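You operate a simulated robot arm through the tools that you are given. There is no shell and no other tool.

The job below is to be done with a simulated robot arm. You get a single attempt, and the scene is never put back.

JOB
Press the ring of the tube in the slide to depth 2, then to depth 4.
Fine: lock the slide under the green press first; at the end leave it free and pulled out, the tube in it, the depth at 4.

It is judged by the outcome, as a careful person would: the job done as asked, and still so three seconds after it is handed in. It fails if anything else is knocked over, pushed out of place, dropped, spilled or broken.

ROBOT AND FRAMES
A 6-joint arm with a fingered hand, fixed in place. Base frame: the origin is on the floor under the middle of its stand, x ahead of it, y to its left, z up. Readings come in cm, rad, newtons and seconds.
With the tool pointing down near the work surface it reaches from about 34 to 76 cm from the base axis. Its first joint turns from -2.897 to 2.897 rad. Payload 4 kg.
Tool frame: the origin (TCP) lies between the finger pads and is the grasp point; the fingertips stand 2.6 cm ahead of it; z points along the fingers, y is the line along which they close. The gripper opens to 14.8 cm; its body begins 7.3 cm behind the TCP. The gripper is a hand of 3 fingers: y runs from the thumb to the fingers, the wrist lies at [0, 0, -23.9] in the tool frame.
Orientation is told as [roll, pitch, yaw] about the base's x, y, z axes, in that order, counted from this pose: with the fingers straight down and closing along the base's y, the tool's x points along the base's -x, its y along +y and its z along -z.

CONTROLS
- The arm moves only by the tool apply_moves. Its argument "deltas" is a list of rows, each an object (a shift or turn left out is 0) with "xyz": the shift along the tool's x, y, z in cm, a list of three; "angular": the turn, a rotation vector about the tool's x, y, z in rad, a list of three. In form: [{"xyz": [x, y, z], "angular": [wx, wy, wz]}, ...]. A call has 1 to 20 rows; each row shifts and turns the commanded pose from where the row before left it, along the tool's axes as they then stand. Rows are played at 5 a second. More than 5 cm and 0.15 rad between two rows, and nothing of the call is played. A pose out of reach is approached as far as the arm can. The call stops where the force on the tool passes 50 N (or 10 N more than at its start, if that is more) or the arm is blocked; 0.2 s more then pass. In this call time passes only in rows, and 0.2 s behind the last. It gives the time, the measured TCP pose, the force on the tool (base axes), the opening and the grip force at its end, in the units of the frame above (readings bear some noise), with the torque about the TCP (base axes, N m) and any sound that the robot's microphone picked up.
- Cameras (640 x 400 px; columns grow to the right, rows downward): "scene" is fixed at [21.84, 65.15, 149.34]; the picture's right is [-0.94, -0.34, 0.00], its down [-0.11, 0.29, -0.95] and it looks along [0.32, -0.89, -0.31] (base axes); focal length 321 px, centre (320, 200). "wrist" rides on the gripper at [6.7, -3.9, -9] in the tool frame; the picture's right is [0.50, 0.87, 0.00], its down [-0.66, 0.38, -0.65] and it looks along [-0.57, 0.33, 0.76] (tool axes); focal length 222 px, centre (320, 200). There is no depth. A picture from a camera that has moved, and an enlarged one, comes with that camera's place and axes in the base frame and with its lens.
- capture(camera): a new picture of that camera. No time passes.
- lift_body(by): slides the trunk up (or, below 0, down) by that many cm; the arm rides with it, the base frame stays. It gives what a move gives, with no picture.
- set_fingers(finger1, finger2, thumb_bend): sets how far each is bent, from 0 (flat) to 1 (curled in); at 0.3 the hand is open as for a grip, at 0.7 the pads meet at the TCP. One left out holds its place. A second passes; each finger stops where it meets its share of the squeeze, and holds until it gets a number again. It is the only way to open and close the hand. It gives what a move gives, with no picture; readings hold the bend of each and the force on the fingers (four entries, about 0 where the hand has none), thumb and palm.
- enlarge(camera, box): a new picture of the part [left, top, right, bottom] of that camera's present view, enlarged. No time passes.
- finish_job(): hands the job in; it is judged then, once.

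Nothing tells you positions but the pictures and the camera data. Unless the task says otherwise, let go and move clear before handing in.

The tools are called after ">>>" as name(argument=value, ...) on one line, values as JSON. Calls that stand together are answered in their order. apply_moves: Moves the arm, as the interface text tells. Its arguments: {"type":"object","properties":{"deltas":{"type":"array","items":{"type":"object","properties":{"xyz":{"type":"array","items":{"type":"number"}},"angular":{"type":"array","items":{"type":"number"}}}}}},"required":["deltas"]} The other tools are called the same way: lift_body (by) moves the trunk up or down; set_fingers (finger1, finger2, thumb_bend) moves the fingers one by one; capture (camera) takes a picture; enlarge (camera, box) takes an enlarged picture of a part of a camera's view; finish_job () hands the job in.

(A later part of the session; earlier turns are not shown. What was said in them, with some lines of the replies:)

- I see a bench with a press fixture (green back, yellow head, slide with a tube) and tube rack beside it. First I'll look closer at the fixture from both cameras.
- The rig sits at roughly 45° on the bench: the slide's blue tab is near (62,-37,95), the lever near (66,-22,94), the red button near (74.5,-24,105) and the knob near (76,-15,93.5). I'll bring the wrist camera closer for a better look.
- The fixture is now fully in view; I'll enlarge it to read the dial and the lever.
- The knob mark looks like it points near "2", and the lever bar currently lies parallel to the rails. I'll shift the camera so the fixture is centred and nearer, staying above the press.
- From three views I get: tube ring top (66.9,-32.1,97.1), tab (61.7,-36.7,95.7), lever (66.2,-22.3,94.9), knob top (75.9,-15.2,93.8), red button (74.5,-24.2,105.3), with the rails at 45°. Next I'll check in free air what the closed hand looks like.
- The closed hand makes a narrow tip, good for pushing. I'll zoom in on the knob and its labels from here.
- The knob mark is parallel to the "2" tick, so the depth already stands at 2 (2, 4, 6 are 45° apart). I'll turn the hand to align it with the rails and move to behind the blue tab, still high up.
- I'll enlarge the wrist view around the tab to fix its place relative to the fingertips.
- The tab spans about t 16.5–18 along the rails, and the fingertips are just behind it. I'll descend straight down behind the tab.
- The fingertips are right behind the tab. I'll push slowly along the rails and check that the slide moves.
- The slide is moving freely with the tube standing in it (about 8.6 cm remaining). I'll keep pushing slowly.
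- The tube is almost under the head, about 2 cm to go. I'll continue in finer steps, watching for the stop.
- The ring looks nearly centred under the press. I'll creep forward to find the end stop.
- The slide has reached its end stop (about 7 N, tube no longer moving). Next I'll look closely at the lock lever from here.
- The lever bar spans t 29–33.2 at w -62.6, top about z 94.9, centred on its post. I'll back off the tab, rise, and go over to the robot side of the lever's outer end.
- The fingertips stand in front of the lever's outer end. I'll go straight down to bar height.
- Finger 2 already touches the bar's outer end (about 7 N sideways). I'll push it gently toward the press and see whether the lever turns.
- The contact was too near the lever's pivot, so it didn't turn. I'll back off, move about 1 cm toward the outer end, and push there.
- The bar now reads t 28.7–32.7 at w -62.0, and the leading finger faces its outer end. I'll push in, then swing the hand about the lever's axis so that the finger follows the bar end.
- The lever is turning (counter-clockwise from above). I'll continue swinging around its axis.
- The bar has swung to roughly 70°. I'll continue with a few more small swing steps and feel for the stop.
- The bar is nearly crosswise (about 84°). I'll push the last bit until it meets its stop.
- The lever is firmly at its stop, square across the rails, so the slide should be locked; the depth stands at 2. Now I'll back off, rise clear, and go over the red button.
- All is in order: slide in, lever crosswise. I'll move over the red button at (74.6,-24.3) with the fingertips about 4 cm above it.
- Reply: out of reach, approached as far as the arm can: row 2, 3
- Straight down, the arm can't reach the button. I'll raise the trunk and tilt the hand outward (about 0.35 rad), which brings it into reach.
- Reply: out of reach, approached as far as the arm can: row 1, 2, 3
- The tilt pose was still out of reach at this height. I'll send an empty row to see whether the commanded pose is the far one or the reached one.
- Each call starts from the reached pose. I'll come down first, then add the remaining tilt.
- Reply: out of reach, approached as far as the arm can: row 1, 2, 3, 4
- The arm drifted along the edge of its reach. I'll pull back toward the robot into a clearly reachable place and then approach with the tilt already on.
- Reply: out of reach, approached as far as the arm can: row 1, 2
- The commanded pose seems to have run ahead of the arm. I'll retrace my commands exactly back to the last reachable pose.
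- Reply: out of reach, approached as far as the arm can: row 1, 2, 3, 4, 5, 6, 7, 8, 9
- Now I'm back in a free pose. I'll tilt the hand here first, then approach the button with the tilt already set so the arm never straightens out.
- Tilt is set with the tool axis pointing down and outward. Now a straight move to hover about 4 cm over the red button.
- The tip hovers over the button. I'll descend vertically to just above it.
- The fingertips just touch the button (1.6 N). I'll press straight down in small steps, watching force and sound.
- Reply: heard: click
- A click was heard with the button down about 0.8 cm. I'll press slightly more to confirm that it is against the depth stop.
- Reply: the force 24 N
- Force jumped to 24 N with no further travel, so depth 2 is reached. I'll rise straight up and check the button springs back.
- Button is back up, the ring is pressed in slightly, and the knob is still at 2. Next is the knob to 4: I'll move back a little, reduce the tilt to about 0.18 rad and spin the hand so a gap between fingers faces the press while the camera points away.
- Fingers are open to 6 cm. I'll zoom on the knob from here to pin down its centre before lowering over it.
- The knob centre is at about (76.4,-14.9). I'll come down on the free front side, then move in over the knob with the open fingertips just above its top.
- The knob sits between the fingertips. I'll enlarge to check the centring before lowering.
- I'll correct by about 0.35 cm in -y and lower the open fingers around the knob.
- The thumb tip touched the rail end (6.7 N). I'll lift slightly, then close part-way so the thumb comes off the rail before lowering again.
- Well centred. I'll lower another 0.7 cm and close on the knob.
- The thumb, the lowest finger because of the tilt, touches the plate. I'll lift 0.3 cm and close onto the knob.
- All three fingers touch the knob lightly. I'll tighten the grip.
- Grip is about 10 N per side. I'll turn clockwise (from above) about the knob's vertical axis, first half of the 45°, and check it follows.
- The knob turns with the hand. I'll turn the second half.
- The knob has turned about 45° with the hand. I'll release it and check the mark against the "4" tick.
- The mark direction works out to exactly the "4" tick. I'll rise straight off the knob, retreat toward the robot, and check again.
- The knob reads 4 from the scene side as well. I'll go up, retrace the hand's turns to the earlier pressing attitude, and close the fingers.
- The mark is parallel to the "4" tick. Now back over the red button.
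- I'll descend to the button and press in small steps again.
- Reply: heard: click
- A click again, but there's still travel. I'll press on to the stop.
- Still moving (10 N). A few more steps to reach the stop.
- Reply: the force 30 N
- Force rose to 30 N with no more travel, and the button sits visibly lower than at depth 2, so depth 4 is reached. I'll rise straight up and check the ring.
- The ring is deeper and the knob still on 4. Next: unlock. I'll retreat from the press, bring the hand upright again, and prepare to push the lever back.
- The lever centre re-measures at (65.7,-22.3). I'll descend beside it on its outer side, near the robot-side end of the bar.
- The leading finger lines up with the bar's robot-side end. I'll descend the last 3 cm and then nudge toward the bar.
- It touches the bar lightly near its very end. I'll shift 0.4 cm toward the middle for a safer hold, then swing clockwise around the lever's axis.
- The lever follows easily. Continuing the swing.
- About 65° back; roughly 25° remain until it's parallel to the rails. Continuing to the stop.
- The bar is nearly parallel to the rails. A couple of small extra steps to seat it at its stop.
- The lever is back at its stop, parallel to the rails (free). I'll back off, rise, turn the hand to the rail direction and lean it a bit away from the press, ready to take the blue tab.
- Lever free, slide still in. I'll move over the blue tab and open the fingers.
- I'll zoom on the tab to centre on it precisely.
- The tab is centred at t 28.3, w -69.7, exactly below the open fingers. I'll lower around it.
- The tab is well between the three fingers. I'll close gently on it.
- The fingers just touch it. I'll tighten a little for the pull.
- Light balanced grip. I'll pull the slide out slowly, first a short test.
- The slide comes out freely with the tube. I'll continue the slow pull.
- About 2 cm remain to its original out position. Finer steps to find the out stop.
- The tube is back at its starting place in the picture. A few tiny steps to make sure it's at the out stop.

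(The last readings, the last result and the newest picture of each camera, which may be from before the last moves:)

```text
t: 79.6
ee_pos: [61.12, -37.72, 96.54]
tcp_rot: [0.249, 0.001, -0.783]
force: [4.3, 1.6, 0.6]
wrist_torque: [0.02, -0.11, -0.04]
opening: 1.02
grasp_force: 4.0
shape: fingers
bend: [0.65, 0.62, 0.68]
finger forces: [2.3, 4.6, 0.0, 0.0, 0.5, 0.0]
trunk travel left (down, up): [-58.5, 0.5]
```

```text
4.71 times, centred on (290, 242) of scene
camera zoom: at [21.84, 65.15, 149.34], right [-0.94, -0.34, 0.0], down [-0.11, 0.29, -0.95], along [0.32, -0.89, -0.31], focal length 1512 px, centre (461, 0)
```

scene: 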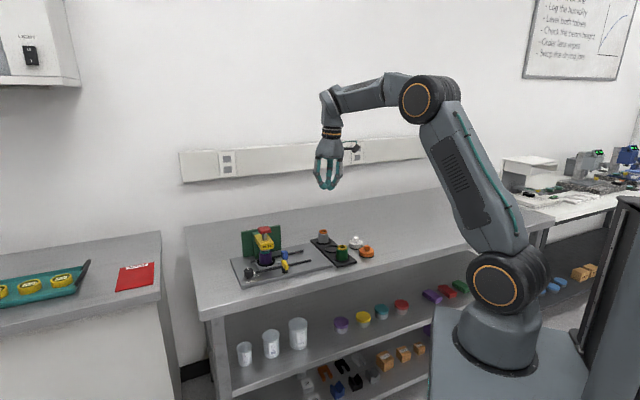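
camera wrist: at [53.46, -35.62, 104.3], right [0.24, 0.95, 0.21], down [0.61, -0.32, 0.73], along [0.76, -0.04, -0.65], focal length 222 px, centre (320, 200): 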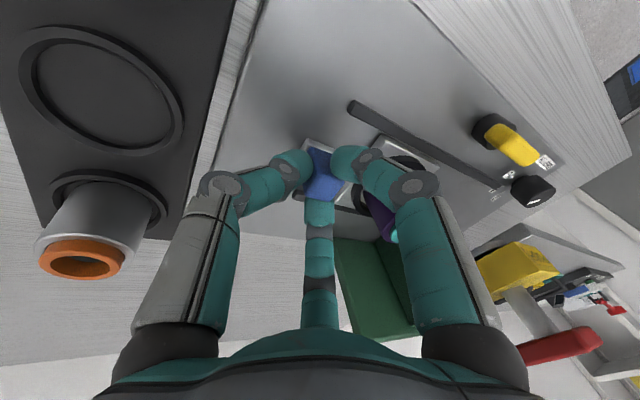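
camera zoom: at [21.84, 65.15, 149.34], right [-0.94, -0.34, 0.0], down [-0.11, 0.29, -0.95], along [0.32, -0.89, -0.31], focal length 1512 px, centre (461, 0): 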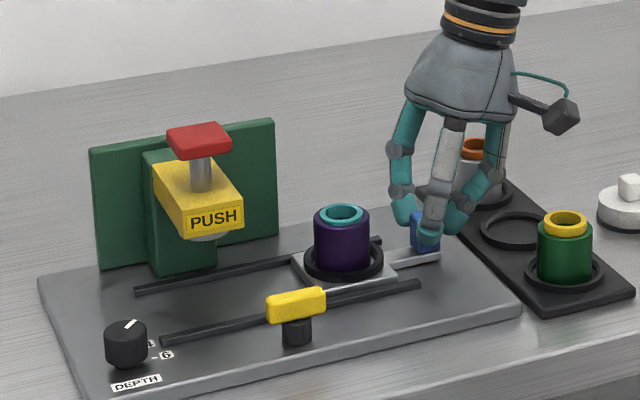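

The slide is at its out stop (about 4 N resistance). I'll open the hand and rise straight up.

>>> set_fingers(finger1=0.5, finger2=0.5, thumb_bend=0.5)

>>> apply_moves(deltas=[{"xyz": [0, 0.49, -1.94]}, {"xyz": [0, 0.74, -2.9]}, {"xyz": [0, 0.98, -3.88]}, {"xyz": [0, 0.98, -3.88]}])

>>> enlarge(camera="scene", box=[240, 200, 340, 285])

>>> capture(camera="wrist")

```text
t: 80.6
ee_pos: [60.97, -37.72, 96.48]
tcp_rot: [0.25, 0.001, -0.785]
force: [-0.5, 0.8, 0.0]
wrist_torque: [-0.03, 0.0, -0.02]
opening: 6.17
grasp_force: 0.1
shape: fingers
bend: [0.5, 0.5, 0.5]
finger forces: [0.0, 0.0, 0.0, 0.1, 0.0, 0.0]
trunk travel left (down, up): [-58.5, 0.5]
```

```text
t: 81.6
ee_pos: [60.85, -37.7, 109.56]
tcp_rot: [0.248, 0.001, -0.785]
force: [-0.7, 0.2, 0.3]
wrist_torque: [0.02, 0.0, 0.03]
opening: 6.17
grasp_force: 0.1
shape: fingers
bend: [0.5, 0.5, 0.5]
finger forces: [0.1, 0.0, 0.1, 0.1, 0.0, 0.0]
trunk travel left (down, up): [-58.5, 0.5]
```

```text
4.71 times, centred on (290, 242) of scene
camera zoom: at [21.84, 65.15, 149.34], right [-0.94, -0.34, 0.0], down [-0.11, 0.29, -0.95], along [0.32, -0.89, -0.31], focal length 1512 px, centre (461, 0)
```

zoom: 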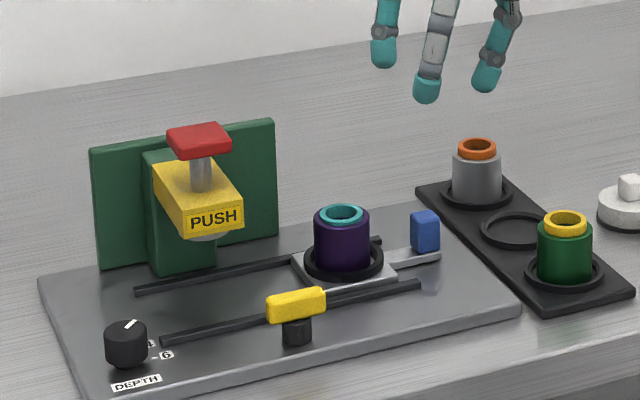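

```text
taken
camera wrist: at [51.89, -37.08, 117.41], right [0.24, 0.95, 0.21], down [0.61, -0.32, 0.73], along [0.76, -0.04, -0.65], focal length 222 px, centre (320, 200)
```

wrist: 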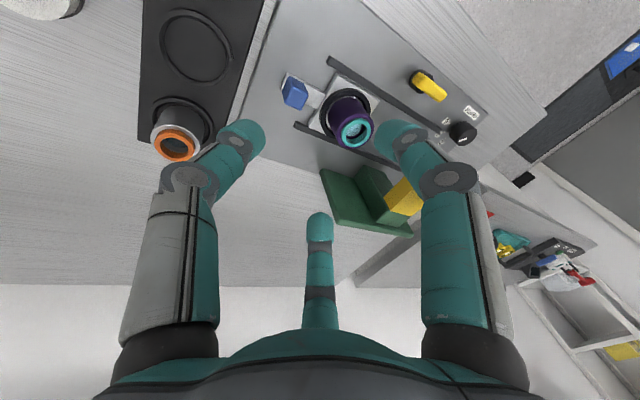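

Everything stands as it should. I'll zoom in for a last check of the ring, knob, lever and slide.

>>> enlarge(camera="scene", box=[270, 230, 350, 280])

>>> enlarge(camera="wrist", box=[270, 50, 390, 160])

>>> enlarge(camera="wrist", box=[390, 55, 500, 165])

```text
8.00 times, centred on (310, 255) of scene
camera zoom: at [21.84, 65.15, 149.34], right [-0.94, -0.34, 0.0], down [-0.11, 0.29, -0.95], along [0.32, -0.89, -0.31], focal length 2571 px, centre (400, -240)
```

zoom: 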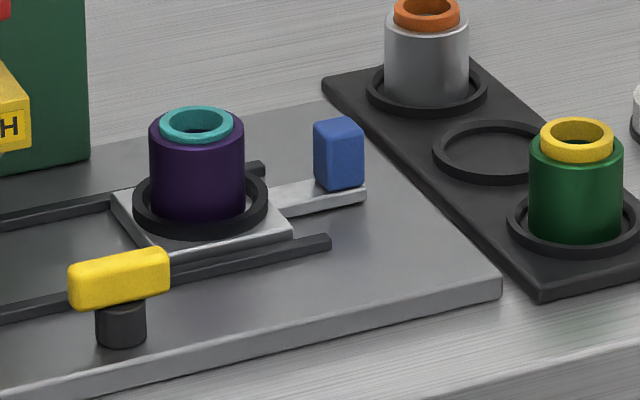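

```text
3.64 times, centred on (330, 105) of wrist
camera zoom: at [51.89, -37.08, 117.41], right [0.24, 0.95, 0.21], down [0.61, -0.32, 0.73], along [0.76, -0.04, -0.65], focal length 808 px, centre (284, 546)
```

zoom: 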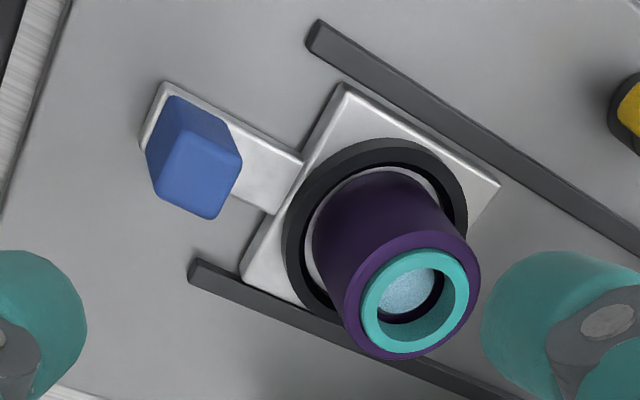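

```text
3.64 times, centred on (445, 110) of wrist
camera zoom: at [51.89, -37.08, 117.41], right [0.24, 0.95, 0.21], down [0.61, -0.32, 0.73], along [0.76, -0.04, -0.65], focal length 808 px, centre (-134, 527)
```

zoom: 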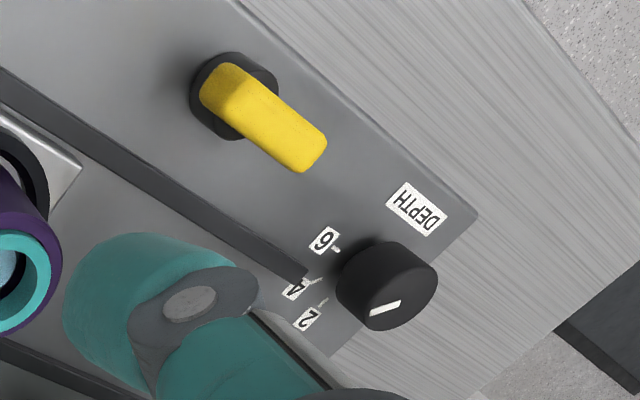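

The ring is pressed nearly flush compared with the other tubes, the lever is free. One closer look at the knob to be sure of "4".

>>> enlarge(camera="wrist", box=[460, 110, 520, 150])

>>> enlarge(camera="wrist", box=[430, 105, 490, 150])

>>> capture(camera="scene")

```text
10.00 times, centred on (490, 130) of wrist
camera zoom: at [51.89, -37.08, 117.41], right [0.24, 0.95, 0.21], down [0.61, -0.32, 0.73], along [0.76, -0.04, -0.65], focal length 2221 px, centre (-1380, 900)
```

zoom: 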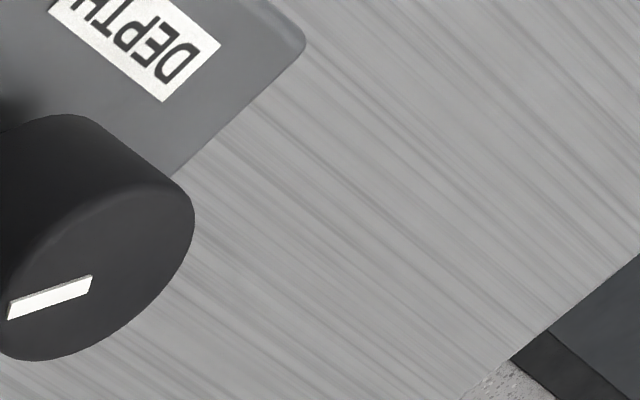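

```text
8.89 times, centred on (460, 128) of wrist
camera zoom: at [51.89, -37.08, 117.41], right [0.24, 0.95, 0.21], down [0.61, -0.32, 0.73], along [0.76, -0.04, -0.65], focal length 1974 px, centre (-924, 844)
```

zoom: 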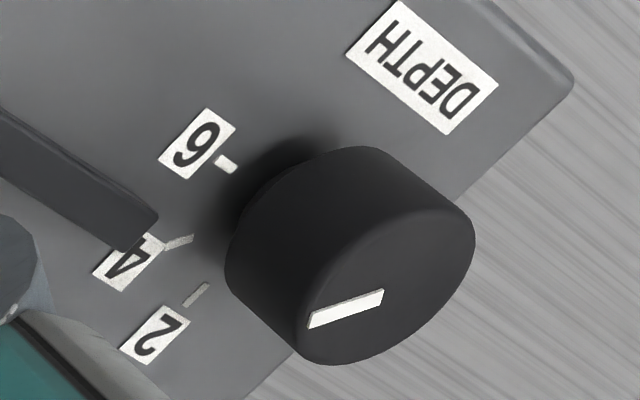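

```text
taken
```

scene: 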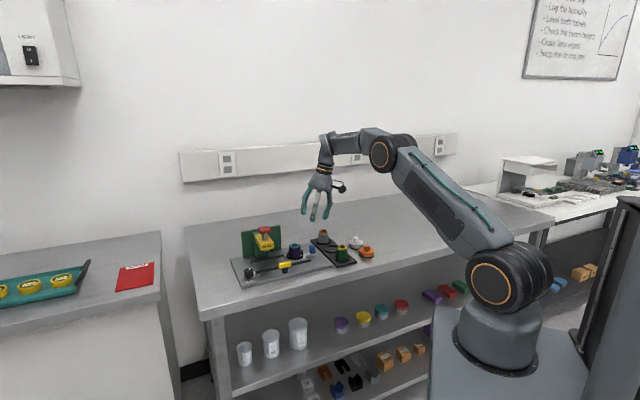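

The mark is parallel to the "4" tick, the slide is out with its tube, and the lever is free. I'll draw the hand further back before handing in.

>>> apply_moves(deltas=[{"xyz": [3.07, -0.27, -1.8]}, {"xyz": [3.07, -0.27, -1.8]}, {"xyz": [3.07, -0.27, -1.8]}])

>>> enlarge(camera="scene", box=[220, 200, 390, 295])

```text
t: 82.4
ee_pos: [52.8, -32.65, 114.5]
tcp_rot: [0.249, 0.003, -0.783]
force: [-0.1, 0.3, 0.6]
wrist_torque: [0.01, -0.01, 0.02]
opening: 6.18
grasp_force: 0.0
shape: fingers
bend: [0.5, 0.5, 0.5]
finger forces: [0.0, 0.0, 0.0, 0.1, 0.1, 0.0]
trunk travel left (down, up): [-58.5, 0.5]
```

```text
3.76 times, centred on (305, 248) of scene
camera zoom: at [21.84, 65.15, 149.34], right [-0.94, -0.34, 0.0], down [-0.11, 0.29, -0.95], along [0.32, -0.89, -0.31], focal length 1210 px, centre (376, 21)
```

zoom: 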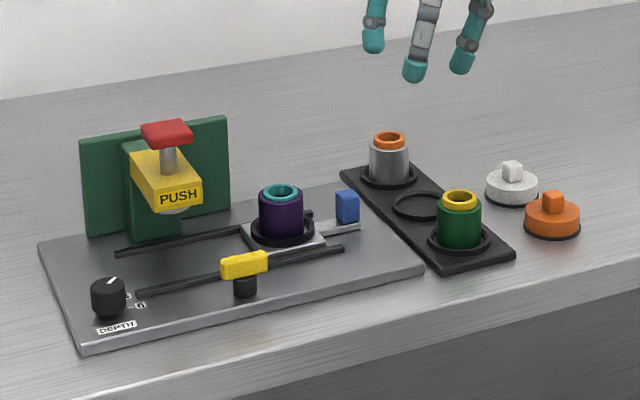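

The ring was pressed to depth 2 and then to depth 4 with the slide locked. The slide is now unlocked and pulled out with its tube in it, the knob is at 4, nothing else has moved and the hand is clear, so I'm handing the job in.

>>> finish_job()

```text
The job is handed in.
```

I pressed the ring to depth 2 and then to depth 4, with the slide locked under the green press both times, and handed the job in.

- **Presses:** each press ended firmly against the depth stop. The ring now sits nearly flush with the tube, clearly lower than the rings on the other two tubes.
- **Lock:** I turned the yellow lever square across the rails until it met its stop. I did not tug the slide to test the lock before pressing.
- **End state:** the lever is back parallel to the rails, so the slide is free. The slide is pulled out to its stop with the tube in it, and the knob's mark lines up with the 4 tick.
- **Surroundings:** nothing else was knocked over or moved, and the hand was open and clear at the end.
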